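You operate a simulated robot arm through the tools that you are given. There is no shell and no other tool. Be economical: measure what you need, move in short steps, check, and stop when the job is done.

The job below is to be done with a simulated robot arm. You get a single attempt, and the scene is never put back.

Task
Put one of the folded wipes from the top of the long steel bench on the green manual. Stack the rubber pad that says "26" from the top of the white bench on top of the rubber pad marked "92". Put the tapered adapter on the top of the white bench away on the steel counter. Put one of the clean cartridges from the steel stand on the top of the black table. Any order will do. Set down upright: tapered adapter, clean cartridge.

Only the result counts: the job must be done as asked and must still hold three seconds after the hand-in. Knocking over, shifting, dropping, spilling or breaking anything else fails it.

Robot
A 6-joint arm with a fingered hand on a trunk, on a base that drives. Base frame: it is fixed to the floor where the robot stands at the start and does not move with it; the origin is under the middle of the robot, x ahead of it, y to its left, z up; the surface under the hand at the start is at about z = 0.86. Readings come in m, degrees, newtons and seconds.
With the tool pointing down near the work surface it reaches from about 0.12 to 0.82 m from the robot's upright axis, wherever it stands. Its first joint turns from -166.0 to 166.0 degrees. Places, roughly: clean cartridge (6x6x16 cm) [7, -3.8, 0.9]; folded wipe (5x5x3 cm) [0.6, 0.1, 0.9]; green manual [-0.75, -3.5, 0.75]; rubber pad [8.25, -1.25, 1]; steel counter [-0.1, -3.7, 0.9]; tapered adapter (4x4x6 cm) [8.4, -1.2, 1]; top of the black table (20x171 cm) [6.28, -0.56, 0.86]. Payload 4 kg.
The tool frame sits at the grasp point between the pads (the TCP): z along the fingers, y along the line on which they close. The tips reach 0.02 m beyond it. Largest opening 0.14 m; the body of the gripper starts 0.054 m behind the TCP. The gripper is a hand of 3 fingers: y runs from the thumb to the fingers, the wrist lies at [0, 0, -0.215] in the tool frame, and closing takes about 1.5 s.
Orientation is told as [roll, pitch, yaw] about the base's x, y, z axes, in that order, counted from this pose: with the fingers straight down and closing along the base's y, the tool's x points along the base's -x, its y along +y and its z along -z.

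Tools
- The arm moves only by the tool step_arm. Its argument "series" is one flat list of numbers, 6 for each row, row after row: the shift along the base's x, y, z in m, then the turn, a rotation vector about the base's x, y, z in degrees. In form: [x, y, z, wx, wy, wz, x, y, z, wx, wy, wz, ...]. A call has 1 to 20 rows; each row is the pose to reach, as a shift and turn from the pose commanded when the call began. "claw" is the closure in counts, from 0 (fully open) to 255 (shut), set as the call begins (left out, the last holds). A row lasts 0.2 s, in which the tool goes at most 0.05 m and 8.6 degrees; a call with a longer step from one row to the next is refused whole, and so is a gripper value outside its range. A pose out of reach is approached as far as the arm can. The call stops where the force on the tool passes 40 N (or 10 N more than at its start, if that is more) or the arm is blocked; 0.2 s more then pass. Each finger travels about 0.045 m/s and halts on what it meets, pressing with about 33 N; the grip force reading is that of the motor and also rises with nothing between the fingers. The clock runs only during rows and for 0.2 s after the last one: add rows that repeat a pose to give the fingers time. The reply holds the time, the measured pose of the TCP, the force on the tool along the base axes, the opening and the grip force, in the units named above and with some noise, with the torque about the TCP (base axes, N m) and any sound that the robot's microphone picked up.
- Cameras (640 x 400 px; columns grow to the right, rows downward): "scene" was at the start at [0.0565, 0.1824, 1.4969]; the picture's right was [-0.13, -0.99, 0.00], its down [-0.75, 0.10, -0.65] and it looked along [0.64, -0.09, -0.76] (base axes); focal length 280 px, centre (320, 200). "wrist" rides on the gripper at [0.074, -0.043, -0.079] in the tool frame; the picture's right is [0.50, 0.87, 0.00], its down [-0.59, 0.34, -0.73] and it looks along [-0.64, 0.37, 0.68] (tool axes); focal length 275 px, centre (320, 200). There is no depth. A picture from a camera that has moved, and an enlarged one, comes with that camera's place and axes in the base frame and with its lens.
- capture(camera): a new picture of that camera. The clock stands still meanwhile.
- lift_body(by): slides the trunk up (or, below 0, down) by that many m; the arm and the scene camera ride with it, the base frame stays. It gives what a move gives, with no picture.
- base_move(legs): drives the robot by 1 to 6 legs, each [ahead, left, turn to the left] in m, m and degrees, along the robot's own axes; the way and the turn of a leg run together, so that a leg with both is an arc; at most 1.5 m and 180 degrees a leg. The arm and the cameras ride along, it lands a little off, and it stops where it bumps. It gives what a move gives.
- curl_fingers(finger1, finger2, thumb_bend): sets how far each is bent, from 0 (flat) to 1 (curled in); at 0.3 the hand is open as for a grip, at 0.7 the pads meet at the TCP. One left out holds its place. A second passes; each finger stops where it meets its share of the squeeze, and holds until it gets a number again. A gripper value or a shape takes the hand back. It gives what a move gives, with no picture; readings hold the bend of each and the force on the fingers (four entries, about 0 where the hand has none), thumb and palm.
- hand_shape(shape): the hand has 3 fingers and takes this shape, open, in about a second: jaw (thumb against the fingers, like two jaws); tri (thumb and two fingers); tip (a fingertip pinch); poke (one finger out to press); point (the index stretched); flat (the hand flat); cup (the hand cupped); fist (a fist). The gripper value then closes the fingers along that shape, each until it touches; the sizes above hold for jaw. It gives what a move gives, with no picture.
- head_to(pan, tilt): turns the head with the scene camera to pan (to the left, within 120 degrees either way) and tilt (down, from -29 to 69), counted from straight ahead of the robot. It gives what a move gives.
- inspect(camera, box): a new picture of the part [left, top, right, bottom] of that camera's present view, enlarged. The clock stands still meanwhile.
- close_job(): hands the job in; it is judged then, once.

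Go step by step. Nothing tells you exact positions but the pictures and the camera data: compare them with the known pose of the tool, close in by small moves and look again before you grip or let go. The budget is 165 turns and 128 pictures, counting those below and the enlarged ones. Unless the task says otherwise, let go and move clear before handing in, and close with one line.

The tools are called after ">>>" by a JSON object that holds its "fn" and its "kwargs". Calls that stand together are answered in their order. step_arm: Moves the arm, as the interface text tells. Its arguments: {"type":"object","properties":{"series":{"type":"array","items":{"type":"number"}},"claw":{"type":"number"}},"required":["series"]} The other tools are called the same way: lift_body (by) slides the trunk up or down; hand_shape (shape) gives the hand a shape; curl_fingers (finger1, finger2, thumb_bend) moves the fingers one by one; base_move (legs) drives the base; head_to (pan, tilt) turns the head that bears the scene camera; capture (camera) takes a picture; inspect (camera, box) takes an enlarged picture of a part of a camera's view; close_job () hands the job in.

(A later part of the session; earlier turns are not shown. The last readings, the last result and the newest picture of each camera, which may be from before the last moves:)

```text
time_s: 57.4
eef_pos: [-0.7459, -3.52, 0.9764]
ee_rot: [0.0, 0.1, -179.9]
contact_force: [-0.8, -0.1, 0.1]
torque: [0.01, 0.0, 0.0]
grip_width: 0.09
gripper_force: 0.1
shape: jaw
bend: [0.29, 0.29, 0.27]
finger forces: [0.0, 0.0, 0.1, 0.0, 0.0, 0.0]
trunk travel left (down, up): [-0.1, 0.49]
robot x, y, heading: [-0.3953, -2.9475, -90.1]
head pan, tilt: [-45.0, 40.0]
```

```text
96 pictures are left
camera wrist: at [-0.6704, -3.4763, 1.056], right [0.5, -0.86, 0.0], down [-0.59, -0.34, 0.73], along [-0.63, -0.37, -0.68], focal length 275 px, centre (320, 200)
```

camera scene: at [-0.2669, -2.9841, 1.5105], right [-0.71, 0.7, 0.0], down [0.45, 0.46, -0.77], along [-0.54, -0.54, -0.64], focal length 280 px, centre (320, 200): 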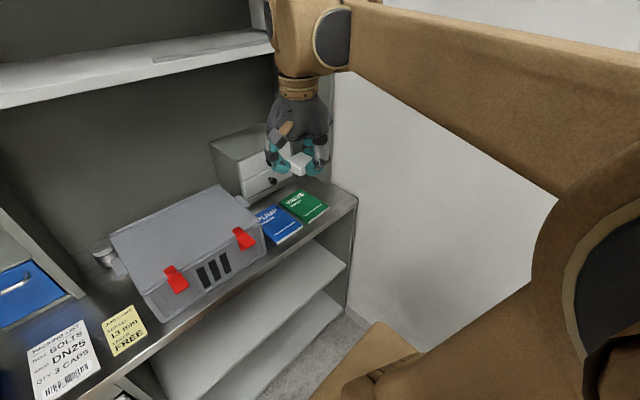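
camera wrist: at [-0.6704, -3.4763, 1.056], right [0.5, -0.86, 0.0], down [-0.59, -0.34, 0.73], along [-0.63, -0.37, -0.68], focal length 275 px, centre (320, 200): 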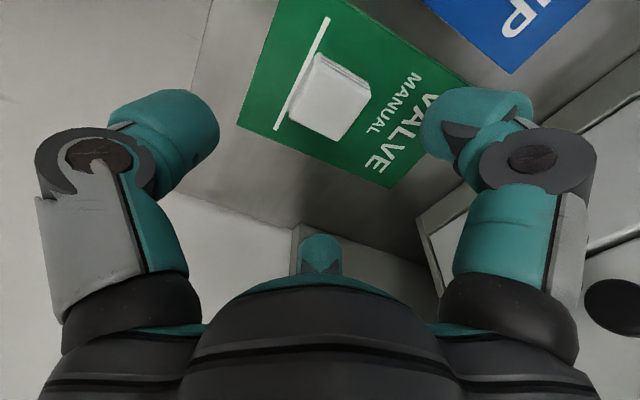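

The wipe lies on the green manual. I'll withdraw the hand along the same path and tuck it.

>>> {"fn": "step_arm", "kwargs": {"series": [0, 0.045, 0, 0, 0, 0, 0, 0.09, 0, 0, 0, 0, 0, 0.135, 0, 0, 0, 0, 0, 0.18, 0, 0, 0, 0, 0.02, 0.21, 0.03, 0, 0, 0, 0.05, 0.21, 0.065, 0, 0, 0, 0.08, 0.21, 0.1, 0, 0, 0, 0.11, 0.21, 0.14, 0, 0, 0, 0.14, 0.21, 0.18, 0, 0, 0, 0.18, 0.21, 0.2, 0, 0, 0, 0.22, 0.21, 0.22, 0, 0, 0, 0.26, 0.21, 0.24, 0, 0, 0, 0.3, 0.21, 0.24, 0, 0, 0, 0.34, 0.21, 0.24, 0, 0, 0, 0.38, 0.21, 0.24, 0, 0, 0]}}

>>> {"fn": "inspect", "kwargs": {"camera": "scene", "box": [0, 120, 400, 370]}}

>>> {"fn": "base_move", "kwargs": {"legs": [[0, 0.85, 0]]}}

>>> {"fn": "head_to", "kwargs": {"pan": 90, "tilt": 20}}

>>> {"fn": "capture", "kwargs": {"camera": "scene"}}

```text
time_s: 60.6
eef_pos: [-0.3653, -3.3094, 1.216]
ee_rot: [-0.1, 0.0, -179.8]
contact_force: [0.8, 0.7, 0.8]
torque: [0.0, 0.03, 0.02]
grip_width: 0.0902
gripper_force: 0.0
shape: jaw
bend: [0.29, 0.29, 0.27]
finger forces: [0.0, 0.0, 0.0, 0.0, 0.0, 0.0]
trunk travel left (down, up): [-0.1, 0.49]
robot x, y, heading: [-0.396, -2.9406, -89.7]
head pan, tilt: [-45.0, 40.0]
```

```text
1.60 times, centred on (200, 245) of scene
camera zoom: at [-0.2666, -2.9827, 1.5105], right [-0.71, 0.7, 0.0], down [0.45, 0.46, -0.77], along [-0.54, -0.54, -0.64], focal length 447 px, centre (512, 128)
```

zoom: 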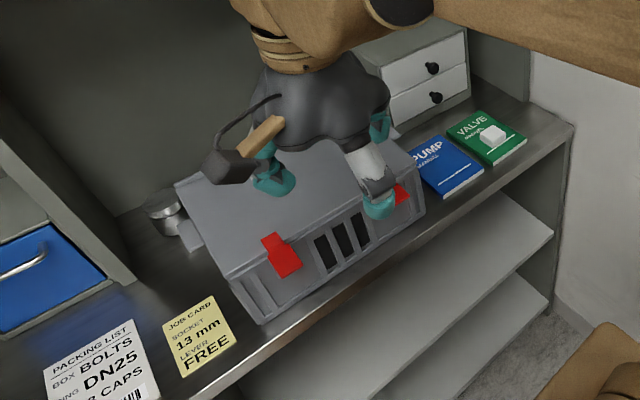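

```text
time_s: 65.1
eef_pos: [0.4823, -3.3116, 1.2162]
ee_rot: [0.1, 0.0, 179.5]
contact_force: [0.4, 1.0, -0.8]
torque: [0.03, 0.02, 0.0]
grip_width: 0.0905
gripper_force: 0.1
shape: jaw
bend: [0.29, 0.29, 0.27]
finger forces: [0.1, 0.0, 0.0, 0.0, 0.1, 0.0]
trunk travel left (down, up): [-0.1, 0.49]
robot x, y, heading: [0.4571, -2.9459, -90.5]
head pan, tilt: [-45.0, 40.0]
```

```text
time_s: 67.3
eef_pos: [0.4819, -3.3109, 1.2153]
ee_rot: [0.0, 0.0, 179.5]
contact_force: [-0.6, 1.1, 0.4]
torque: [0.02, -0.02, 0.0]
grip_width: 0.0901
gripper_force: 0.1
shape: jaw
bend: [0.29, 0.29, 0.27]
finger forces: [0.1, 0.0, 0.0, 0.0, 0.1, 0.1]
trunk travel left (down, up): [-0.1, 0.49]
robot x, y, heading: [0.4583, -2.9482, -90.7]
head pan, tilt: [90.0, 20.0]
```

```text
94 pictures are left
camera scene: at [0.7378, -2.9266, 1.542], right [-0.01, -1.0, 0.0], down [-0.34, 0.0, -0.94], along [0.94, -0.01, -0.34], focal length 280 px, centre (320, 200)
```

scene: 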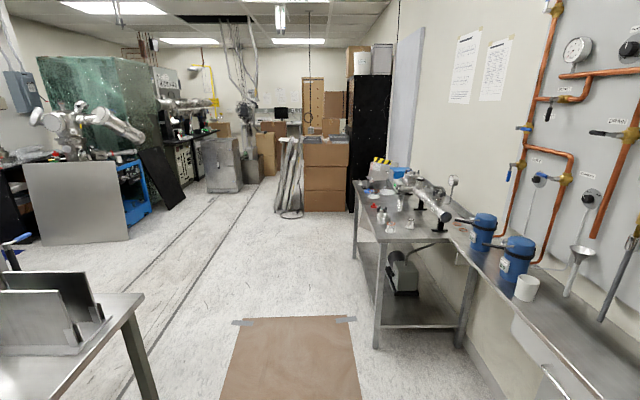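

There is open floor toward +x: the cart is on the left (y>-1.95), the pump bench on the right (y<-3.3), and boxes stand near (4.5, -2.7). I'll turn to face +x and drive between them.

>>> {"fn": "base_move", "kwargs": {"legs": [[0, 0, 90.7], [0, 0.45, 0], [1.5, 0, 0], [1.0, 0.35, 0]]}}

>>> {"fn": "head_to", "kwargs": {"pan": 0, "tilt": 20}}

>>> {"fn": "capture", "kwargs": {"camera": "scene"}}

```text
time_s: 77.6
eef_pos: [1.4637, -2.39, 1.216]
ee_rot: [0.1, 0.0, -77.2]
contact_force: [-0.1, -0.4, 0.4]
torque: [0.04, -0.01, -0.06]
grip_width: 0.0904
gripper_force: 0.2
shape: jaw
bend: [0.28, 0.29, 0.27]
finger forces: [0.1, 0.0, 0.1, 0.1, 0.0, 0.0]
trunk travel left (down, up): [-0.1, 0.49]
robot x, y, heading: [1.1134, -2.4967, 12.7]
head pan, tilt: [90.0, 20.0]
stopped in leg 3: the robot was blocked; the commanded pose is now the measured one
```

```text
time_s: 79.2
eef_pos: [1.4646, -2.3874, 1.2159]
ee_rot: [0.0, -0.1, -77.2]
contact_force: [0.3, 0.8, -0.5]
torque: [-0.02, -0.01, 0.0]
grip_width: 0.0905
gripper_force: 0.1
shape: jaw
bend: [0.28, 0.29, 0.27]
finger forces: [0.0, 0.0, 0.0, 0.0, 0.0, 0.1]
trunk travel left (down, up): [-0.1, 0.49]
robot x, y, heading: [1.1139, -2.5021, 12.8]
head pan, tilt: [0.0, 20.0]
```

```text
93 pictures are left
camera scene: at [1.1445, -2.2935, 1.542], right [0.22, -0.98, 0.0], down [-0.33, -0.08, -0.94], along [0.92, 0.21, -0.34], focal length 280 px, centre (320, 200)
```

scene: 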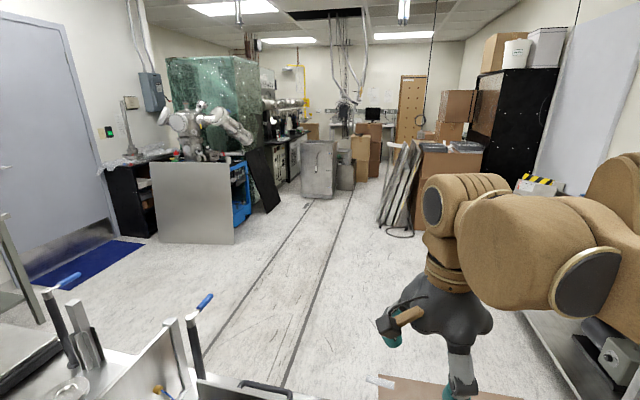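

The base bumped something, probably the cart's corner on the left. I'll look down on that side before moving away.

>>> {"fn": "head_to", "kwargs": {"pan": 60, "tilt": 60}}

>>> {"fn": "capture", "kwargs": {"camera": "scene"}}

>>> {"fn": "head_to", "kwargs": {"pan": 0, "tilt": 65}}

>>> {"fn": "capture", "kwargs": {"camera": "scene"}}

```text
time_s: 80.5
eef_pos: [1.4645, -2.3872, 1.2167]
ee_rot: [0.1, -0.1, -77.3]
contact_force: [-0.2, -0.4, 0.0]
torque: [-0.02, 0.01, 0.0]
grip_width: 0.0907
gripper_force: 0.0
shape: jaw
bend: [0.28, 0.29, 0.27]
finger forces: [0.1, 0.0, 0.0, 0.0, 0.0, 0.0]
trunk travel left (down, up): [-0.1, 0.49]
robot x, y, heading: [1.1131, -2.5001, 12.6]
head pan, tilt: [60.0, 60.0]
```

```text
92 pictures are left
camera scene: at [1.0735, -2.2504, 1.4839], right [0.95, -0.3, 0.0], down [-0.26, -0.83, -0.5], along [0.15, 0.48, -0.87], focal length 280 px, centre (320, 200)
```

scene: 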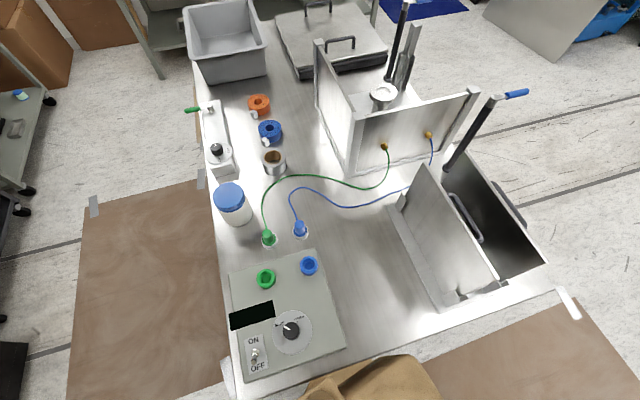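

```text
time_s: 81.8
eef_pos: [1.4652, -2.3881, 1.2167]
ee_rot: [0.1, -0.2, -77.2]
contact_force: [-0.7, 0.0, 0.0]
torque: [-0.01, -0.01, -0.02]
grip_width: 0.0905
gripper_force: 0.1
shape: jaw
bend: [0.28, 0.29, 0.27]
finger forces: [0.0, 0.1, 0.0, 0.0, 0.0, 0.0]
trunk travel left (down, up): [-0.1, 0.49]
robot x, y, heading: [1.1154, -2.4955, 12.7]
head pan, tilt: [0.0, 65.0]
```

```text
91 pictures are left
camera scene: at [1.1129, -2.3006, 1.4783], right [0.22, -0.97, 0.0], down [-0.88, -0.2, -0.42], along [0.41, 0.09, -0.91], focal length 280 px, centre (320, 200)
```

scene: 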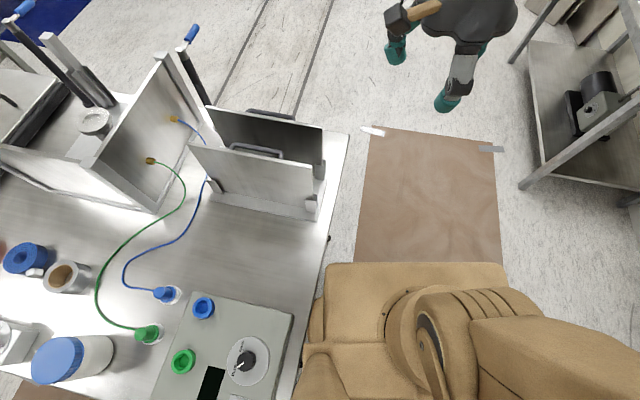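

The base front-left is against the cart edge, and nothing looks disturbed. I'll strafe away to the right, straighten up and pass along y≈-2.75.

>>> {"fn": "base_move", "kwargs": {"legs": [[0, -0.22, 0], [0, 0, -12.7], [1.2, 0, 0]]}}

>>> {"fn": "capture", "kwargs": {"camera": "scene"}}

```text
time_s: 90.0
eef_pos: [2.732, -2.7146, 1.2163]
ee_rot: [0.1, 0.0, -91.9]
contact_force: [0.9, 0.0, -0.6]
torque: [-0.03, 0.01, -0.04]
grip_width: 0.0907
gripper_force: 0.0
shape: jaw
bend: [0.28, 0.29, 0.27]
finger forces: [0.1, 0.1, 0.0, 0.0, 0.1, 0.0]
trunk travel left (down, up): [-0.1, 0.49]
robot x, y, heading: [2.3695, -2.7308, -1.9]
head pan, tilt: [0.0, 65.0]
```

```text
90 pictures are left
camera scene: at [2.4139, -2.5408, 1.4783], right [-0.03, -1.0, 0.0], down [-0.91, 0.03, -0.42], along [0.42, -0.01, -0.91], focal length 280 px, centre (320, 200)
```

scene: 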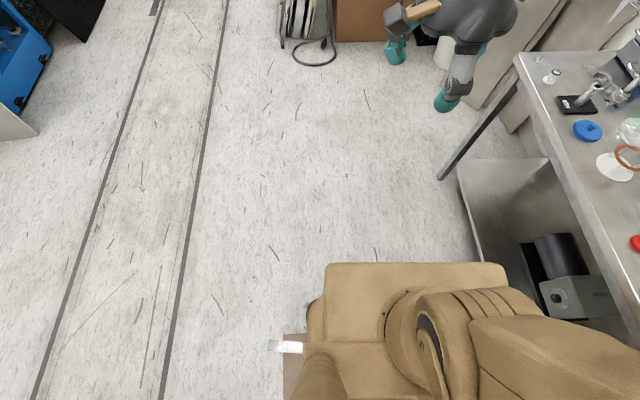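

I'm past the cart. I'll head diagonally to about (4.0, -1.75) and look at the next area.

>>> {"fn": "base_move", "kwargs": {"legs": [[0.3, 0.95, 1.9], [1.3, 0, 0]]}}

>>> {"fn": "head_to", "kwargs": {"pan": 0, "tilt": 20}}

>>> {"fn": "capture", "kwargs": {"camera": "scene"}}

>>> {"fn": "head_to", "kwargs": {"pan": 30, "tilt": 20}}

>>> {"fn": "capture", "kwargs": {"camera": "scene"}}

```text
time_s: 101.2
eef_pos: [4.3273, -1.7477, 1.2153]
ee_rot: [0.1, 0.0, -89.7]
contact_force: [0.4, 0.0, 0.3]
torque: [0.0, 0.01, 0.01]
grip_width: 0.0905
gripper_force: 0.1
shape: jaw
bend: [0.28, 0.29, 0.27]
finger forces: [0.1, 0.1, 0.0, 0.0, 0.0, 0.0]
trunk travel left (down, up): [-0.1, 0.49]
robot x, y, heading: [3.9674, -1.7801, 0.6]
head pan, tilt: [0.0, 65.0]
```

```text
time_s: 102.3
eef_pos: [4.3274, -1.7479, 1.2168]
ee_rot: [0.1, -0.1, -89.7]
contact_force: [-0.1, 0.3, -0.9]
torque: [0.02, -0.04, -0.01]
grip_width: 0.0904
gripper_force: 0.1
shape: jaw
bend: [0.28, 0.29, 0.27]
finger forces: [0.1, 0.0, 0.0, 0.0, 0.1, 0.0]
trunk travel left (down, up): [-0.1, 0.49]
robot x, y, heading: [3.9658, -1.7803, 0.2]
head pan, tilt: [0.0, 20.0]
```

```text
89 pictures are left
camera scene: at [4.0351, -1.5872, 1.5419], right [0.01, -1.0, 0.0], down [-0.34, 0.0, -0.94], along [0.94, 0.01, -0.34], focal length 280 px, centre (320, 200)
```

scene: 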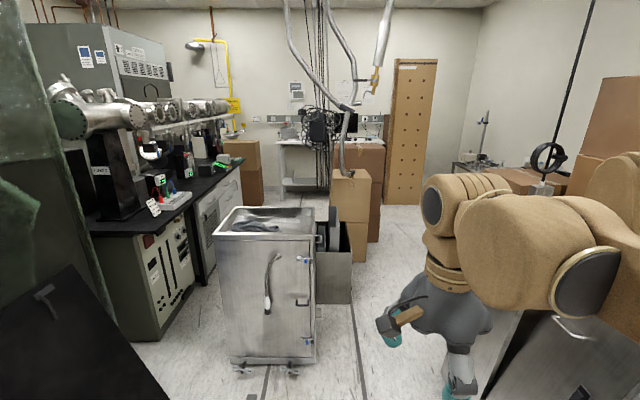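

```text
time_s: 103.3
eef_pos: [4.3276, -1.7475, 1.2159]
ee_rot: [0.1, -0.1, -89.8]
contact_force: [-0.1, -0.8, -0.2]
torque: [-0.02, 0.02, -0.01]
grip_width: 0.0904
gripper_force: 0.2
shape: jaw
bend: [0.28, 0.29, 0.27]
finger forces: [0.1, 0.1, 0.0, 0.0, 0.0, 0.1]
trunk travel left (down, up): [-0.1, 0.49]
robot x, y, heading: [3.9658, -1.7787, 0.6]
head pan, tilt: [30.0, 20.0]
```

```text
88 pictures are left
camera scene: at [4.0224, -1.5408, 1.542], right [0.51, -0.86, 0.0], down [-0.3, -0.17, -0.94], along [0.81, 0.47, -0.34], focal length 280 px, centre (320, 200)
```

scene: 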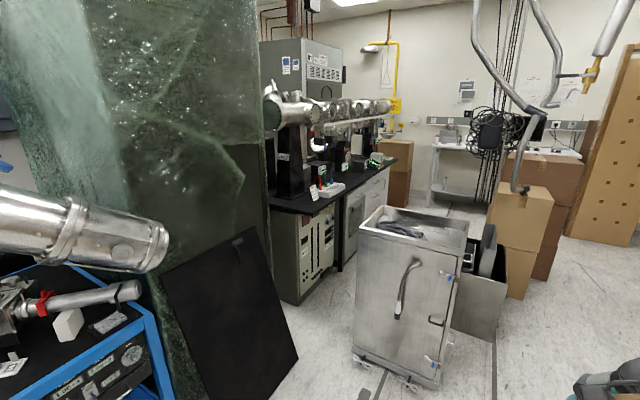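

The narrow front strip of the black table runs along y≈-0.55 from x 5.4 to 7.1, the white bench is at the far wall, and the stand is to the right behind the boxes. I'll check the clearance on the right before driving on.

>>> {"fn": "head_to", "kwargs": {"pan": -35, "tilt": 30}}

>>> {"fn": "capture", "kwargs": {"camera": "scene"}}

>>> {"fn": "head_to", "kwargs": {"pan": -10, "tilt": 55}}

>>> {"fn": "capture", "kwargs": {"camera": "scene"}}

```text
time_s: 104.7
eef_pos: [4.3284, -1.7487, 1.2156]
ee_rot: [0.0, -0.1, -89.7]
contact_force: [-0.6, 0.3, -0.4]
torque: [0.01, 0.01, 0.01]
grip_width: 0.0905
gripper_force: 0.1
shape: jaw
bend: [0.28, 0.29, 0.27]
finger forces: [0.0, 0.1, 0.1, 0.0, 0.1, 0.0]
trunk travel left (down, up): [-0.1, 0.49]
robot x, y, heading: [3.9648, -1.7796, 0.6]
head pan, tilt: [-35.0, 30.0]
```

```text
87 pictures are left
camera scene: at [4.0165, -1.6391, 1.5259], right [-0.57, -0.82, 0.0], down [-0.41, 0.28, -0.87], along [0.71, -0.49, -0.5], focal length 280 px, centre (320, 200)
```

scene: 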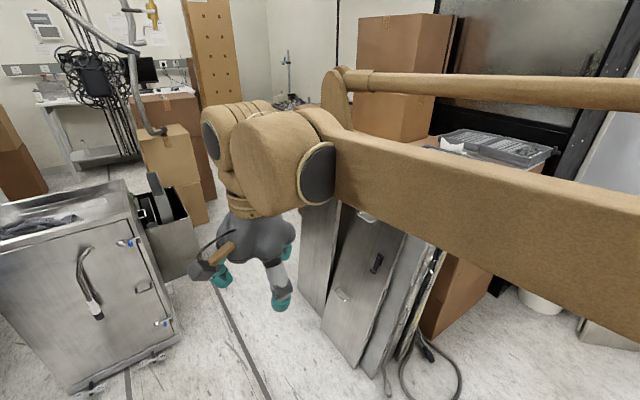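

```text
time_s: 105.5
eef_pos: [4.3292, -1.7479, 1.2159]
ee_rot: [0.1, -0.1, -89.7]
contact_force: [0.9, -0.3, 0.5]
torque: [0.0, -0.02, 0.02]
grip_width: 0.0905
gripper_force: 0.0
shape: jaw
bend: [0.28, 0.29, 0.27]
finger forces: [0.0, 0.0, 0.0, 0.0, 0.0, 0.0]
trunk travel left (down, up): [-0.1, 0.49]
robot x, y, heading: [3.9625, -1.7823, 0.2]
head pan, tilt: [-10.0, 55.0]
```

```text
86 pictures are left
camera scene: at [4.0132, -1.5999, 1.4899], right [-0.17, -0.99, 0.0], down [-0.81, 0.14, -0.57], along [0.57, -0.1, -0.82], focal length 280 px, centre (320, 200)
```

scene: 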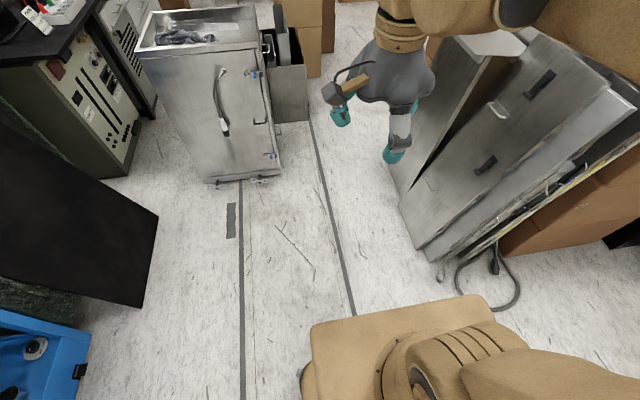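

The gap between the steel cart (y≈-1.5) and the leaning sheets (y≈-2.28) is wide enough. I'll raise the trunk to lift the arm over nearby obstacles, then go through.

>>> {"fn": "lift_body", "kwargs": {"by": 0.3}}

>>> {"fn": "base_move", "kwargs": {"legs": [[0, -0.1, 0], [1.4, 0, 0]]}}

>>> {"fn": "head_to", "kwargs": {"pan": -30, "tilt": 35}}

>>> {"fn": "capture", "kwargs": {"camera": "scene"}}

>>> {"fn": "head_to", "kwargs": {"pan": 0, "tilt": 35}}

>>> {"fn": "capture", "kwargs": {"camera": "scene"}}

```text
time_s: 108.5
eef_pos: [4.3274, -1.746, 1.5153]
ee_rot: [0.1, -0.1, -89.6]
contact_force: [0.9, 0.0, 0.9]
torque: [0.01, 0.03, -0.01]
grip_width: 0.0905
gripper_force: 0.2
shape: jaw
bend: [0.28, 0.29, 0.27]
finger forces: [0.0, 0.0, 0.0, 0.0, 0.0, 0.1]
trunk travel left (down, up): [-0.4, 0.19]
robot x, y, heading: [3.9619, -1.7786, 0.6]
head pan, tilt: [-10.0, 55.0]
```

```text
time_s: 116.1
eef_pos: [5.6824, -1.8201, 1.5163]
ee_rot: [0.1, -0.2, -88.8]
contact_force: [-10.1, -0.2, -3.2]
torque: [0.01, -1.06, 0.0]
grip_width: 0.0903
gripper_force: 0.0
shape: jaw
bend: [0.28, 0.29, 0.27]
finger forces: [0.0, 0.0, 0.1, 0.0, 0.0, 0.1]
trunk travel left (down, up): [-0.4, 0.19]
robot x, y, heading: [5.3166, -1.8615, 1.2]
head pan, tilt: [-10.0, 55.0]
```

```text
time_s: 116.9
eef_pos: [5.6814, -1.8204, 1.5168]
ee_rot: [0.0, -0.1, -88.9]
contact_force: [-8.8, -0.4, -0.7]
torque: [0.0, -1.03, 0.0]
grip_width: 0.0905
gripper_force: 0.1
shape: jaw
bend: [0.28, 0.29, 0.27]
finger forces: [0.0, 0.0, 0.0, 0.0, 0.1, 0.0]
trunk travel left (down, up): [-0.4, 0.19]
robot x, y, heading: [5.3194, -1.8548, 1.3]
head pan, tilt: [-30.0, 35.0]
```

```text
85 pictures are left
camera scene: at [5.3699, -1.7086, 1.8181], right [-0.48, -0.88, 0.0], down [-0.5, 0.28, -0.82], along [0.72, -0.39, -0.57], focal length 280 px, centre (320, 200)
```

scene: 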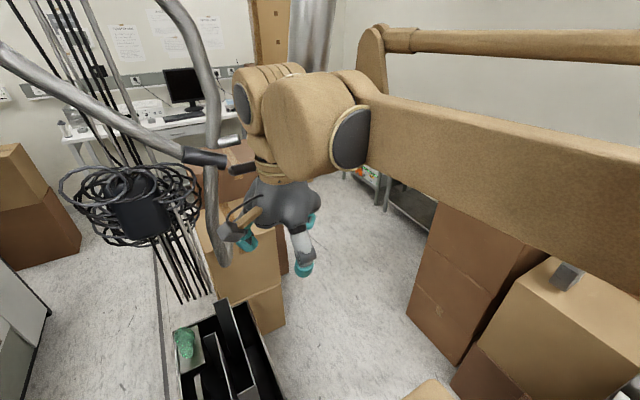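

```text
time_s: 117.8
eef_pos: [5.6813, -1.82, 1.5164]
ee_rot: [0.1, 0.0, -88.8]
contact_force: [-9.5, -0.7, -0.7]
torque: [0.04, -1.03, -0.01]
grip_width: 0.0906
gripper_force: 0.1
shape: jaw
bend: [0.28, 0.29, 0.27]
finger forces: [0.0, 0.1, 0.1, 0.1, 0.0, 0.0]
trunk travel left (down, up): [-0.4, 0.19]
robot x, y, heading: [5.3214, -1.862, 0.9]
head pan, tilt: [0.0, 35.0]
```

```text
84 pictures are left
camera scene: at [5.3807, -1.6645, 1.8182], right [0.02, -1.0, 0.0], down [-0.57, -0.01, -0.82], along [0.82, 0.02, -0.57], focal length 280 px, centre (320, 200)
```

scene: 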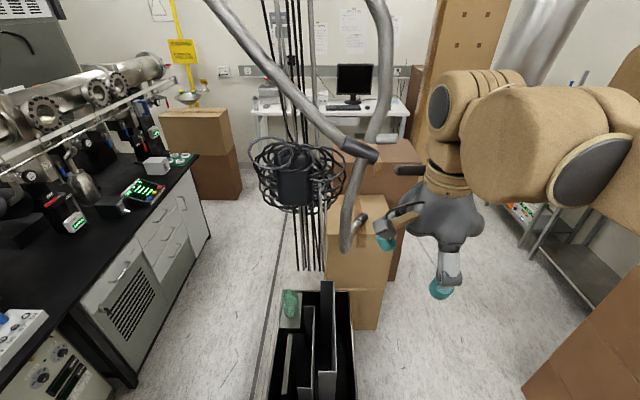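

The wrist is pressing about 9 N against the hanging hose. I'll back off, shift the hand to the right, and look again before going on.

>>> {"fn": "base_move", "kwargs": {"legs": [[-0.12, 0, 0]]}}

>>> {"fn": "step_arm", "kwargs": {"series": [0, -0.045, 0, 0, 0, 0, 0, -0.09, 0, 0, 0, 0, 0, -0.135, 0, 0, 0, 0, 0, -0.18, 0, 0, 0, 0, 0, -0.22, 0, 0, 0, 0, 0, -0.26, 0, 0, 0, 0, 0, -0.3, 0, 0, 0, 0]}}

>>> {"fn": "capture", "kwargs": {"camera": "scene"}}

```text
time_s: 119.1
eef_pos: [5.5634, -1.8224, 1.5159]
ee_rot: [0.1, -0.2, -88.8]
contact_force: [0.4, 0.9, 0.4]
torque: [0.01, 0.02, 0.01]
grip_width: 0.0903
gripper_force: 0.1
shape: jaw
bend: [0.28, 0.29, 0.27]
finger forces: [0.0, 0.0, 0.0, 0.0, 0.0, 0.0]
trunk travel left (down, up): [-0.4, 0.19]
robot x, y, heading: [5.2027, -1.8583, 1.3]
head pan, tilt: [0.0, 35.0]
```

```text
time_s: 120.7
eef_pos: [5.5648, -2.1245, 1.5152]
ee_rot: [-0.1, 0.1, -88.8]
contact_force: [0.1, 0.3, 0.1]
torque: [0.04, 0.05, 0.02]
grip_width: 0.0904
gripper_force: 0.1
shape: jaw
bend: [0.28, 0.29, 0.27]
finger forces: [0.0, 0.1, 0.1, 0.0, 0.0, 0.0]
trunk travel left (down, up): [-0.4, 0.19]
robot x, y, heading: [5.1985, -1.8617, 1.6]
head pan, tilt: [0.0, 35.0]
```

```text
83 pictures are left
camera scene: at [5.2648, -1.6688, 1.8183], right [0.02, -1.0, 0.0], down [-0.57, -0.01, -0.82], along [0.82, 0.02, -0.57], focal length 280 px, centre (320, 200)
```

scene: 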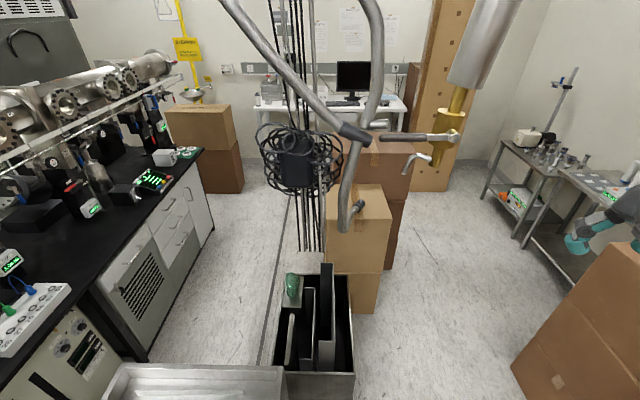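

The hanging tool is at about (5.69, -1.87, z≥1.5), so it's best to stay to its right. I'll go slightly ahead, strafe right to y≈-2.45, then continue forward to x≈6.3.

>>> {"fn": "base_move", "kwargs": {"legs": [[0.2, -0.14, -1.5], [0, -0.42, 0], [0.75, 0, 0]]}}

>>> {"fn": "head_to", "kwargs": {"pan": -40, "tilt": 35}}

>>> {"fn": "capture", "kwargs": {"camera": "scene"}}

```text
time_s: 123.4
eef_pos: [5.7495, -2.3674, 1.521]
ee_rot: [1.2, -0.1, -89.1]
contact_force: [-1.4, -1.5, -0.1]
torque: [0.01, -0.13, -0.03]
grip_width: 0.0903
gripper_force: 0.2
shape: jaw
bend: [0.28, 0.29, 0.27]
finger forces: [0.0, 0.1, 0.0, 0.0, 0.0, 0.0]
trunk travel left (down, up): [-0.4, 0.19]
robot x, y, heading: [5.4189, -2.1035, 1.1]
head pan, tilt: [0.0, 35.0]
stopped in leg 2: the robot was blocked; the commanded pose is now the measured one
```

```text
time_s: 124.5
eef_pos: [5.7735, -2.3653, 1.5167]
ee_rot: [0.3, -0.2, -88.9]
contact_force: [0.5, 0.1, 0.5]
torque: [-0.02, -0.03, 0.01]
grip_width: 0.0902
gripper_force: 0.0
shape: jaw
bend: [0.28, 0.29, 0.27]
finger forces: [0.0, 0.0, 0.0, 0.1, 0.0, 0.0]
trunk travel left (down, up): [-0.4, 0.19]
robot x, y, heading: [5.4168, -2.1071, 1.3]
head pan, tilt: [-40.0, 35.0]
```

```text
82 pictures are left
camera scene: at [5.4663, -1.9662, 1.818], right [-0.63, -0.78, 0.0], down [-0.45, 0.36, -0.82], along [0.64, -0.51, -0.57], focal length 280 px, centre (320, 200)
```

scene: 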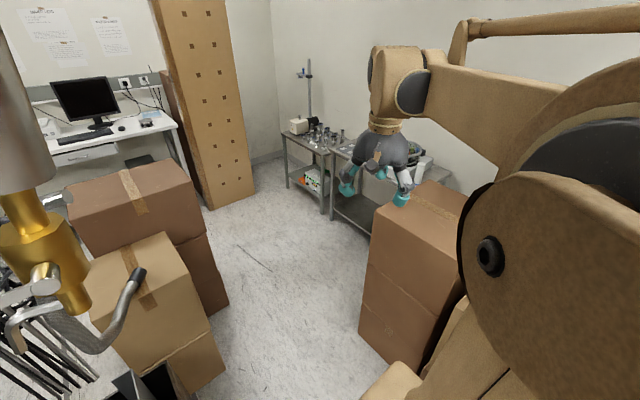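

The arm's elbow seems to have touched something on the right. I'll look there.

>>> {"fn": "head_to", "kwargs": {"pan": -100, "tilt": 20}}

>>> {"fn": "capture", "kwargs": {"camera": "scene"}}

>>> {"fn": "head_to", "kwargs": {"pan": -65, "tilt": 50}}

>>> {"fn": "capture", "kwargs": {"camera": "scene"}}

```text
time_s: 125.8
eef_pos: [5.7727, -2.367, 1.5173]
ee_rot: [0.4, -0.1, -89.0]
contact_force: [0.4, 0.3, 0.0]
torque: [0.02, 0.02, -0.02]
grip_width: 0.0905
gripper_force: 0.0
shape: jaw
bend: [0.28, 0.29, 0.27]
finger forces: [0.0, 0.0, 0.0, 0.0, 0.0, 0.1]
trunk travel left (down, up): [-0.4, 0.19]
robot x, y, heading: [5.4179, -2.1046, 1.0]
head pan, tilt: [-100.0, 20.0]
```

```text
81 pictures are left
camera scene: at [5.3813, -2.0033, 1.842], right [-0.99, 0.15, 0.0], down [0.05, 0.34, -0.94], along [-0.15, -0.93, -0.34], focal length 280 px, centre (320, 200)
```

scene: 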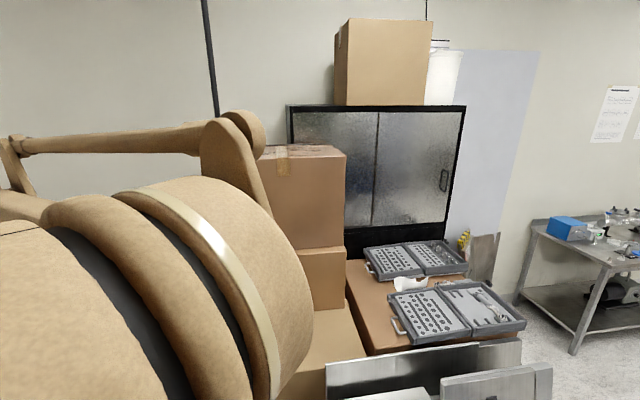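

```text
time_s: 126.8
eef_pos: [5.7719, -2.3655, 1.5178]
ee_rot: [0.5, -0.2, -89.0]
contact_force: [0.5, -1.0, -0.1]
torque: [0.0, -0.01, -0.01]
grip_width: 0.0906
gripper_force: 0.1
shape: jaw
bend: [0.28, 0.29, 0.27]
finger forces: [0.0, 0.0, 0.1, 0.0, 0.1, 0.1]
trunk travel left (down, up): [-0.4, 0.19]
robot x, y, heading: [5.4195, -2.1043, 1.2]
head pan, tilt: [-65.0, 50.0]
```

```text
80 pictures are left
camera scene: at [5.4295, -1.9807, 1.7965], right [-0.9, -0.44, 0.0], down [-0.34, 0.69, -0.64], along [0.28, -0.58, -0.77], focal length 280 px, centre (320, 200)
```

scene: 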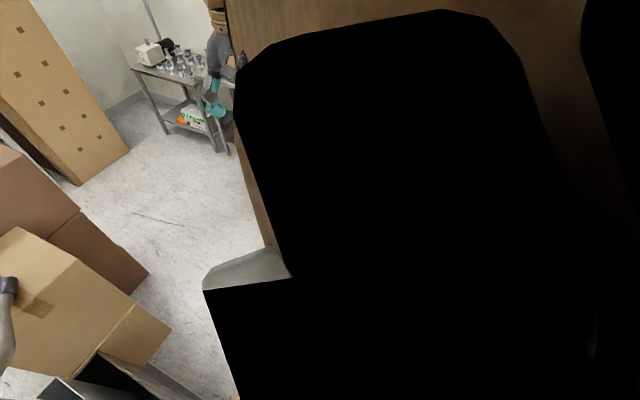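

The folded elbow reaches toward the tall box stack. I'll ease left a little and extend the hand forward, which straightens the arm and pulls the elbow in.

>>> {"fn": "base_move", "kwargs": {"legs": [[0, 0.04, 0]]}}

>>> {"fn": "step_arm", "kwargs": {"series": [0.045, 0, 0, 0, 0, 0, 0.09, 0.005, 0, 0, 0, 0, 0.135, 0.01, 0, 0, 0, 0, 0.18, 0.02, 0, 0, 0, 0, 0.225, 0.03, 0, 0, 0, 0, 0.27, 0.04, 0, 0, 0, 0, 0.31, 0.05, 0, 0, 0, 0]}}

>>> {"fn": "head_to", "kwargs": {"pan": -90, "tilt": 30}}

>>> {"fn": "capture", "kwargs": {"camera": "scene"}}

```text
time_s: 127.7
eef_pos: [5.7693, -2.3246, 1.5179]
ee_rot: [0.4, -0.2, -89.0]
contact_force: [0.1, 0.7, 0.2]
torque: [-0.02, -0.02, -0.01]
grip_width: 0.0907
gripper_force: 0.1
shape: jaw
bend: [0.28, 0.29, 0.27]
finger forces: [0.1, 0.1, 0.1, 0.1, 0.0, 0.0]
trunk travel left (down, up): [-0.4, 0.19]
robot x, y, heading: [5.417, -2.0624, 1.0]
head pan, tilt: [-65.0, 50.0]
```

```text
time_s: 129.3
eef_pos: [6.0841, -2.2778, 1.5162]
ee_rot: [0.3, -0.1, -89.0]
contact_force: [0.9, 0.1, 0.2]
torque: [0.02, 0.03, 0.0]
grip_width: 0.0905
gripper_force: 0.0
shape: jaw
bend: [0.28, 0.29, 0.27]
finger forces: [0.1, 0.0, 0.0, 0.0, 0.0, 0.0]
trunk travel left (down, up): [-0.4, 0.19]
robot x, y, heading: [5.4166, -2.0624, 1.0]
head pan, tilt: [-65.0, 50.0]
```

```text
time_s: 130.2
eef_pos: [6.0827, -2.2779, 1.517]
ee_rot: [0.4, -0.1, -89.0]
contact_force: [1.1, -0.2, -0.5]
torque: [0.0, 0.02, 0.02]
grip_width: 0.0904
gripper_force: 0.0
shape: jaw
bend: [0.28, 0.29, 0.27]
finger forces: [0.1, 0.1, 0.1, 0.1, 0.0, 0.1]
trunk travel left (down, up): [-0.4, 0.19]
robot x, y, heading: [5.4178, -2.0637, 1.2]
head pan, tilt: [-90.0, 30.0]
```

```text
79 pictures are left
camera scene: at [5.3965, -1.963, 1.8259], right [-1.0, -0.02, 0.0], down [-0.01, 0.5, -0.87], along [0.02, -0.87, -0.5], focal length 280 px, centre (320, 200)
```

scene: 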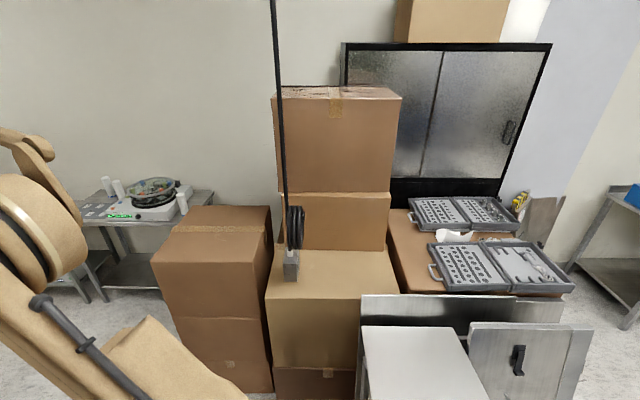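

The arm is now clear in front, and a pendant cable hangs near (5.5, -2.8). I'll strafe right to y≈-2.42 and continue ahead between the boxes.

>>> {"fn": "base_move", "kwargs": {"legs": [[0.05, -0.36, -1], [0.9, 0, 0]]}}

>>> {"fn": "head_to", "kwargs": {"pan": -45, "tilt": 40}}

>>> {"fn": "capture", "kwargs": {"camera": "scene"}}

```text
time_s: 131.3
eef_pos: [6.0895, -2.3443, 1.5159]
ee_rot: [0.2, 0.0, -90.3]
contact_force: [0.4, -0.4, -0.8]
torque: [0.03, 0.02, -0.01]
grip_width: 0.0904
gripper_force: 0.1
shape: jaw
bend: [0.28, 0.29, 0.27]
finger forces: [0.1, 0.0, 0.1, 0.0, 0.1, 0.1]
trunk travel left (down, up): [-0.4, 0.19]
robot x, y, heading: [5.4277, -2.1128, 0.0]
head pan, tilt: [-90.0, 30.0]
stopped in leg 1: the robot was blocked; the commanded pose is now the measured one
```

```text
time_s: 132.4
eef_pos: [6.0881, -2.3393, 1.5178]
ee_rot: [0.4, -0.2, -90.3]
contact_force: [-1.1, 0.3, 0.1]
torque: [0.01, 0.0, 0.01]
grip_width: 0.0907
gripper_force: 0.2
shape: jaw
bend: [0.28, 0.29, 0.27]
finger forces: [0.1, 0.0, 0.1, 0.0, 0.0, 0.0]
trunk travel left (down, up): [-0.4, 0.19]
robot x, y, heading: [5.4284, -2.1104, -0.1]
head pan, tilt: [-45.0, 40.0]
```

```text
78 pictures are left
camera scene: at [5.4695, -1.9789, 1.8106], right [-0.71, -0.7, 0.0], down [-0.45, 0.46, -0.77], along [0.54, -0.54, -0.64], focal length 280 px, centre (320, 200)
```

scene: 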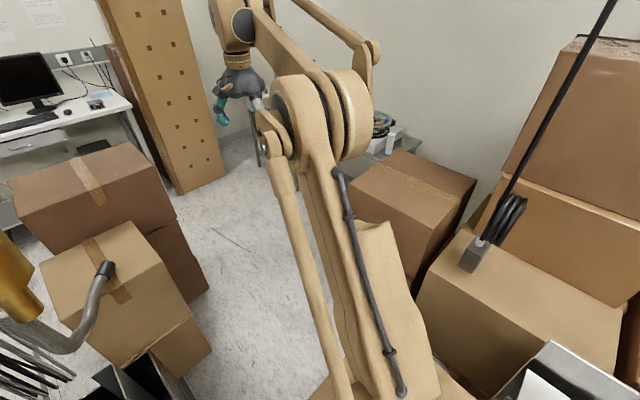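

The base itself is blocked on the right, likely by the sheets' rear end. I'll look down to see where it touches.

>>> {"fn": "head_to", "kwargs": {"pan": -105, "tilt": 60}}

>>> {"fn": "capture", "kwargs": {"camera": "scene"}}

>>> {"fn": "head_to", "kwargs": {"pan": 15, "tilt": 65}}

>>> {"fn": "capture", "kwargs": {"camera": "scene"}}

```text
time_s: 133.7
eef_pos: [6.0883, -2.3397, 1.5174]
ee_rot: [0.4, -0.2, -90.2]
contact_force: [0.0, 0.6, 0.5]
torque: [0.0, -0.06, 0.03]
grip_width: 0.0904
gripper_force: 0.1
shape: jaw
bend: [0.28, 0.29, 0.27]
finger forces: [0.0, 0.0, 0.1, 0.0, 0.0, 0.0]
trunk travel left (down, up): [-0.4, 0.19]
robot x, y, heading: [5.4289, -2.1106, -0.3]
head pan, tilt: [-105.0, 60.0]
```

```text
77 pictures are left
camera scene: at [5.3923, -1.9832, 1.7839], right [-0.97, 0.26, 0.0], down [0.23, 0.84, -0.5], along [-0.13, -0.48, -0.87], focal length 280 px, centre (320, 200)
```

scene: 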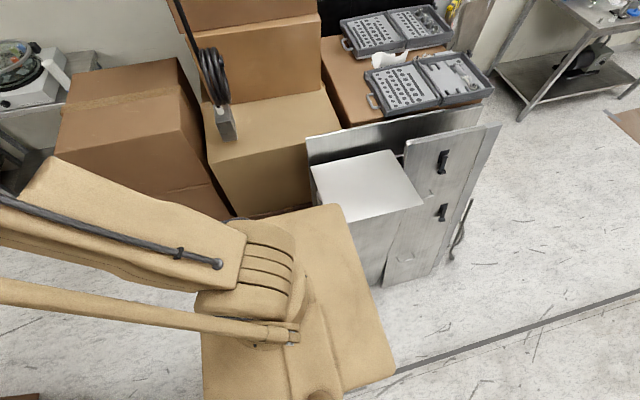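

```text
time_s: 135.7
eef_pos: [6.0869, -2.3396, 1.5175]
ee_rot: [0.4, -0.2, -90.4]
contact_force: [-0.4, -0.3, 0.2]
torque: [0.02, 0.0, -0.02]
grip_width: 0.0904
gripper_force: 0.1
shape: jaw
bend: [0.28, 0.29, 0.27]
finger forces: [0.1, 0.0, 0.0, 0.0, 0.0, 0.0]
trunk travel left (down, up): [-0.4, 0.19]
robot x, y, heading: [5.4289, -2.1127, -0.3]
head pan, tilt: [15.0, 65.0]
```

```text
76 pictures are left
camera scene: at [5.4684, -1.9034, 1.7783], right [0.25, -0.97, 0.0], down [-0.88, -0.23, -0.42], along [0.41, 0.11, -0.91], focal length 280 px, centre (320, 200)
```

scene: 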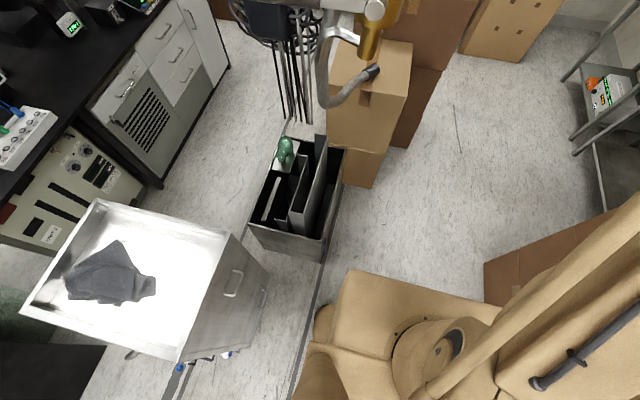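

The base's right rear is beside the end of the sheets (x≈5.26), while the bin's right side is at y≈-1.82. I'll creep straight forward at y≈-2.10 until clear of the sheets, then strafe right.

>>> {"fn": "base_move", "kwargs": {"legs": [[0, 0.02, 0], [0.2, 0, 0]]}}

>>> {"fn": "capture", "kwargs": {"camera": "scene"}}

```text
time_s: 137.7
eef_pos: [6.2883, -2.3187, 1.5168]
ee_rot: [0.4, -0.2, -90.2]
contact_force: [0.7, -0.2, -0.5]
torque: [-0.01, 0.03, 0.0]
grip_width: 0.0905
gripper_force: 0.0
shape: jaw
bend: [0.28, 0.29, 0.27]
finger forces: [0.1, 0.0, 0.1, 0.0, 0.0, 0.0]
trunk travel left (down, up): [-0.4, 0.19]
robot x, y, heading: [5.625, -2.0933, -0.3]
head pan, tilt: [15.0, 65.0]
```

```text
75 pictures are left
camera scene: at [5.6688, -1.8835, 1.7782], right [0.26, -0.97, 0.0], down [-0.88, -0.23, -0.42], along [0.41, 0.11, -0.91], focal length 280 px, centre (320, 200)
```

scene: 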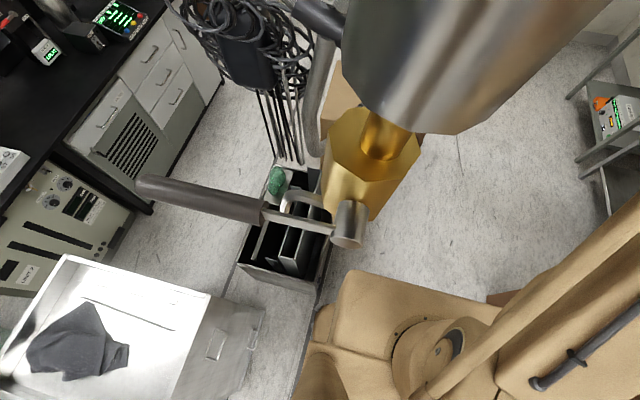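

I'm clear of the sheets, but the hoist tool is right in front of the head, so I'll strafe right now.

>>> {"fn": "base_move", "kwargs": {"legs": [[0, -0.34, 0], [0.7, 0, 0]]}}

>>> {"fn": "head_to", "kwargs": {"pan": -45, "tilt": 40}}

>>> {"fn": "capture", "kwargs": {"camera": "scene"}}

```text
time_s: 143.4
eef_pos: [7.0014, -2.66, 1.517]
ee_rot: [0.3, -0.2, -90.4]
contact_force: [-0.2, 0.6, -0.4]
torque: [-0.03, 0.01, -0.02]
grip_width: 0.0906
gripper_force: 0.1
shape: jaw
bend: [0.28, 0.29, 0.27]
finger forces: [0.1, 0.1, 0.0, 0.1, 0.0, 0.0]
trunk travel left (down, up): [-0.4, 0.19]
robot x, y, heading: [6.3405, -2.4337, -0.3]
head pan, tilt: [15.0, 65.0]
```

```text
time_s: 144.7
eef_pos: [6.9994, -2.6608, 1.5161]
ee_rot: [0.5, -0.2, -90.3]
contact_force: [0.3, -1.3, 0.3]
torque: [0.02, -0.03, 0.01]
grip_width: 0.0905
gripper_force: 0.0
shape: jaw
bend: [0.28, 0.29, 0.27]
finger forces: [0.0, 0.1, 0.0, 0.0, 0.1, 0.0]
trunk travel left (down, up): [-0.4, 0.19]
robot x, y, heading: [6.3457, -2.4319, -0.6]
head pan, tilt: [-45.0, 40.0]
```

```text
74 pictures are left
camera scene: at [6.3818, -2.2996, 1.8105], right [-0.71, -0.7, 0.0], down [-0.45, 0.46, -0.77], along [0.54, -0.54, -0.64], focal length 280 px, centre (320, 200)
```

scene: 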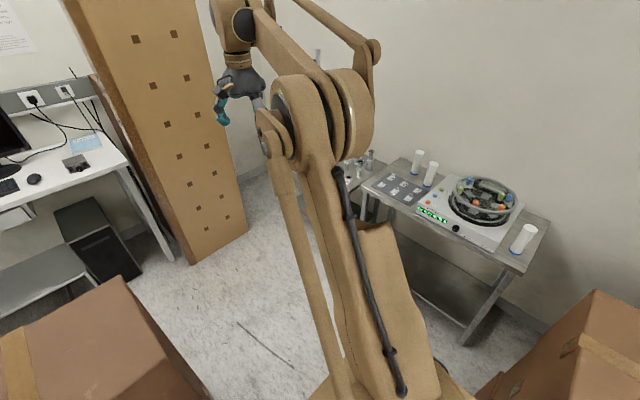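

The steel stand with white cylinders is visible. I'll zoom in to see which cartridges are clean.

>>> {"fn": "inspect", "kwargs": {"camera": "scene", "box": [340, 130, 560, 270]}}

```text
2.86 times, centred on (450, 200) of scene
camera zoom: at [6.3818, -2.2996, 1.8105], right [-0.71, -0.7, 0.0], down [-0.45, 0.46, -0.77], along [0.54, -0.54, -0.64], focal length 798 px, centre (-51, 200)
```

zoom: 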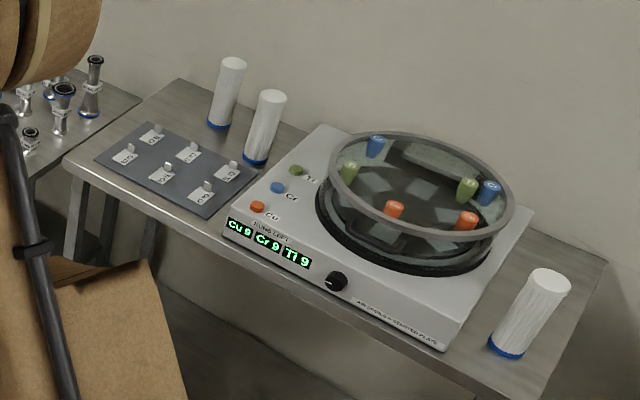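

Three white cartridges with blue bands stand there: two at the left end and one at the right. I'll move along and turn to face the stand for a closer look.

>>> {"fn": "base_move", "kwargs": {"legs": [[0.4, -0.05, 0], [0, 0, -90]]}}

>>> {"fn": "head_to", "kwargs": {"pan": 0, "tilt": 45}}

>>> {"fn": "capture", "kwargs": {"camera": "scene"}}

```text
time_s: 151.0
eef_pos: [6.5315, -3.1479, 1.5167]
ee_rot: [0.4, -0.1, -179.2]
contact_force: [-0.1, -0.3, -0.8]
torque: [0.01, -0.04, 0.03]
grip_width: 0.0903
gripper_force: 0.0
shape: jaw
bend: [0.28, 0.29, 0.27]
finger forces: [0.1, 0.0, 0.1, 0.0, 0.1, 0.0]
trunk travel left (down, up): [-0.4, 0.19]
robot x, y, heading: [6.749, -2.4858, -89.0]
head pan, tilt: [-45.0, 40.0]
```

```text
time_s: 152.2
eef_pos: [6.5307, -3.147, 1.5185]
ee_rot: [0.4, -0.1, -179.2]
contact_force: [0.1, -0.2, 0.0]
torque: [-0.01, -0.01, 0.01]
grip_width: 0.0905
gripper_force: 0.1
shape: jaw
bend: [0.28, 0.29, 0.27]
finger forces: [0.0, 0.0, 0.1, 0.1, 0.0, 0.0]
trunk travel left (down, up): [-0.4, 0.19]
robot x, y, heading: [6.7486, -2.4806, -89.2]
head pan, tilt: [0.0, 45.0]
```

```text
72 pictures are left
camera scene: at [6.937, -2.5401, 1.8033], right [-1.0, -0.01, 0.0], down [-0.01, 0.71, -0.71], along [0.01, -0.71, -0.71], focal length 280 px, centre (320, 200)
```

scene: 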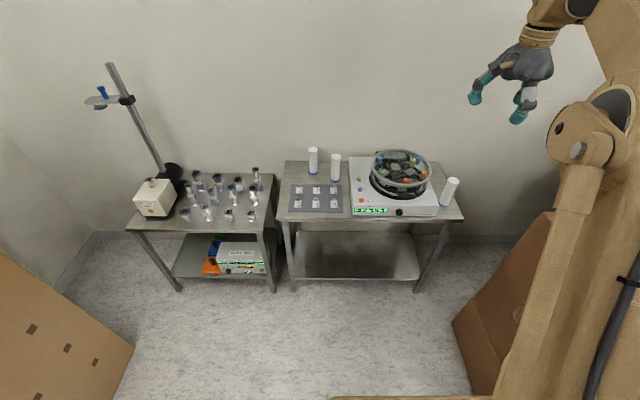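

>>> {"fn": "inspect", "kwargs": {"camera": "scene", "box": [270, 130, 480, 240]}}

```text
3.05 times, centred on (375, 185) of scene
camera zoom: at [6.937, -2.5401, 1.8033], right [-1.0, -0.01, 0.0], down [-0.01, 0.71, -0.71], along [0.01, -0.71, -0.71], focal length 852 px, centre (152, 246)
```

zoom: 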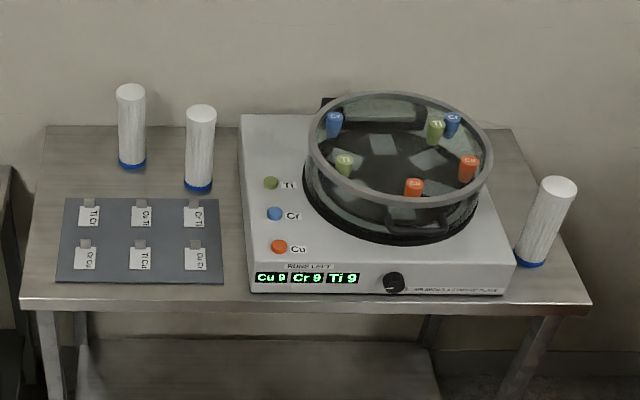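

All three are identical and clean. I'll take the left rear one (about (6.98, -3.67)), which has the most room, so I'll drive closer and lower the trunk a bit.

>>> {"fn": "base_move", "kwargs": {"legs": [[0, 0.12, -0.8], [0.42, 0, 0]]}}

>>> {"fn": "lift_body", "kwargs": {"by": -0.15}}

>>> {"fn": "inspect", "kwargs": {"camera": "scene", "box": [220, 40, 460, 200]}}

```text
time_s: 153.2
eef_pos: [6.61, -3.1656, 1.5167]
ee_rot: [0.4, -0.2, -176.0]
contact_force: [0.9, -0.1, -0.1]
torque: [0.03, 0.04, -0.01]
grip_width: 0.0907
gripper_force: 0.0
shape: jaw
bend: [0.28, 0.29, 0.27]
finger forces: [0.0, 0.0, 0.0, 0.1, 0.0, 0.0]
trunk travel left (down, up): [-0.4, 0.19]
robot x, y, heading: [6.7827, -2.4893, -85.8]
head pan, tilt: [0.0, 45.0]
stopped in leg 1: the robot was blocked; the commanded pose is now the measured one
```

```text
time_s: 155.0
eef_pos: [6.6085, -3.1641, 1.3668]
ee_rot: [0.4, -0.2, -176.0]
contact_force: [-0.3, -0.2, 1.3]
torque: [0.02, -0.03, -0.02]
grip_width: 0.0903
gripper_force: 0.1
shape: jaw
bend: [0.28, 0.29, 0.27]
finger forces: [0.1, 0.0, 0.1, 0.0, 0.1, 0.0]
trunk travel left (down, up): [-0.25, 0.34]
robot x, y, heading: [6.7829, -2.4901, -85.9]
head pan, tilt: [0.0, 45.0]
```

```text
2.50 times, centred on (340, 120) of scene
camera zoom: at [6.9791, -2.5356, 1.6534], right [-1.0, -0.07, 0.0], down [-0.05, 0.71, -0.71], along [0.05, -0.71, -0.71], focal length 699 px, centre (270, 400)
```

zoom: 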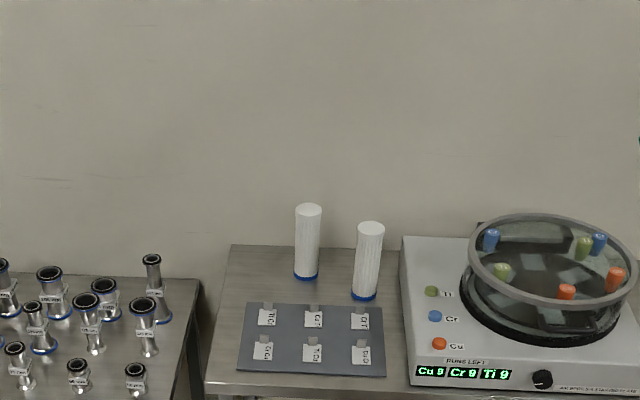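

The base's rear touched the box behind it during the strafe. I'll go straight forward first, then shift left.

>>> {"fn": "base_move", "kwargs": {"legs": [[0.4, 0, 0], [0, 0.05, -4]]}}

>>> {"fn": "inspect", "kwargs": {"camera": "scene", "box": [220, 60, 460, 220]}}

>>> {"fn": "head_to", "kwargs": {"pan": 100, "tilt": 45}}

>>> {"fn": "capture", "kwargs": {"camera": "scene"}}

```text
time_s: 158.0
eef_pos: [6.6431, -3.5546, 1.3671]
ee_rot: [0.4, -0.3, -179.9]
contact_force: [0.5, 0.1, -0.1]
torque: [0.02, 0.08, -0.02]
grip_width: 0.0904
gripper_force: 0.0
shape: jaw
bend: [0.28, 0.29, 0.27]
finger forces: [0.0, 0.0, 0.0, 0.0, 0.1, 0.0]
trunk travel left (down, up): [-0.25, 0.34]
robot x, y, heading: [6.8659, -2.8926, -89.8]
head pan, tilt: [0.0, 45.0]
```

```text
2.50 times, centred on (340, 140) of scene
camera zoom: at [7.057, -2.9525, 1.653], right [-1.0, 0.0, 0.0], down [0.0, 0.71, -0.71], along [0.0, -0.71, -0.71], focal length 699 px, centre (270, 350)
```

zoom: 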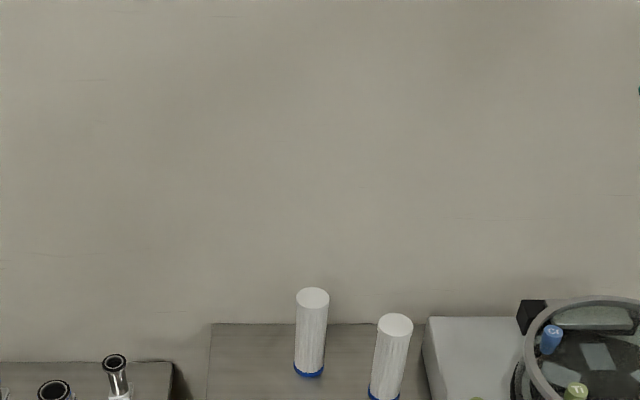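

```text
time_s: 159.8
eef_pos: [6.6412, -3.5541, 1.3685]
ee_rot: [0.4, -0.2, -180.0]
contact_force: [0.0, 0.0, -0.1]
torque: [-0.01, 0.02, 0.0]
grip_width: 0.0906
gripper_force: 0.0
shape: jaw
bend: [0.28, 0.29, 0.27]
finger forces: [0.1, 0.0, 0.0, 0.0, 0.1, 0.0]
trunk travel left (down, up): [-0.25, 0.34]
robot x, y, heading: [6.8618, -2.8936, -89.9]
head pan, tilt: [100.0, 45.0]
```

```text
68 pictures are left
camera scene: at [7.1343, -2.8569, 1.6533], right [0.18, -0.98, 0.0], down [-0.7, -0.12, -0.71], along [0.7, 0.12, -0.71], focal length 280 px, centre (320, 200)
```

scene: 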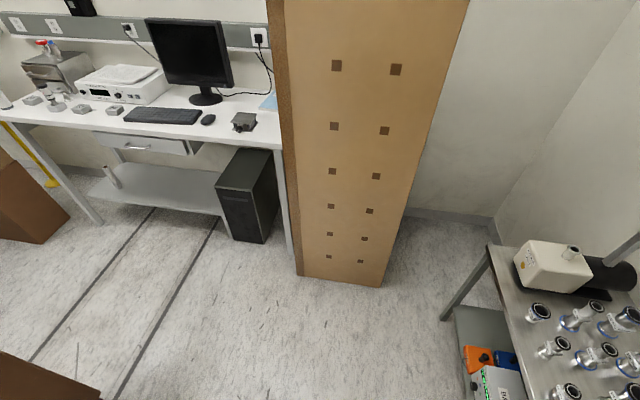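

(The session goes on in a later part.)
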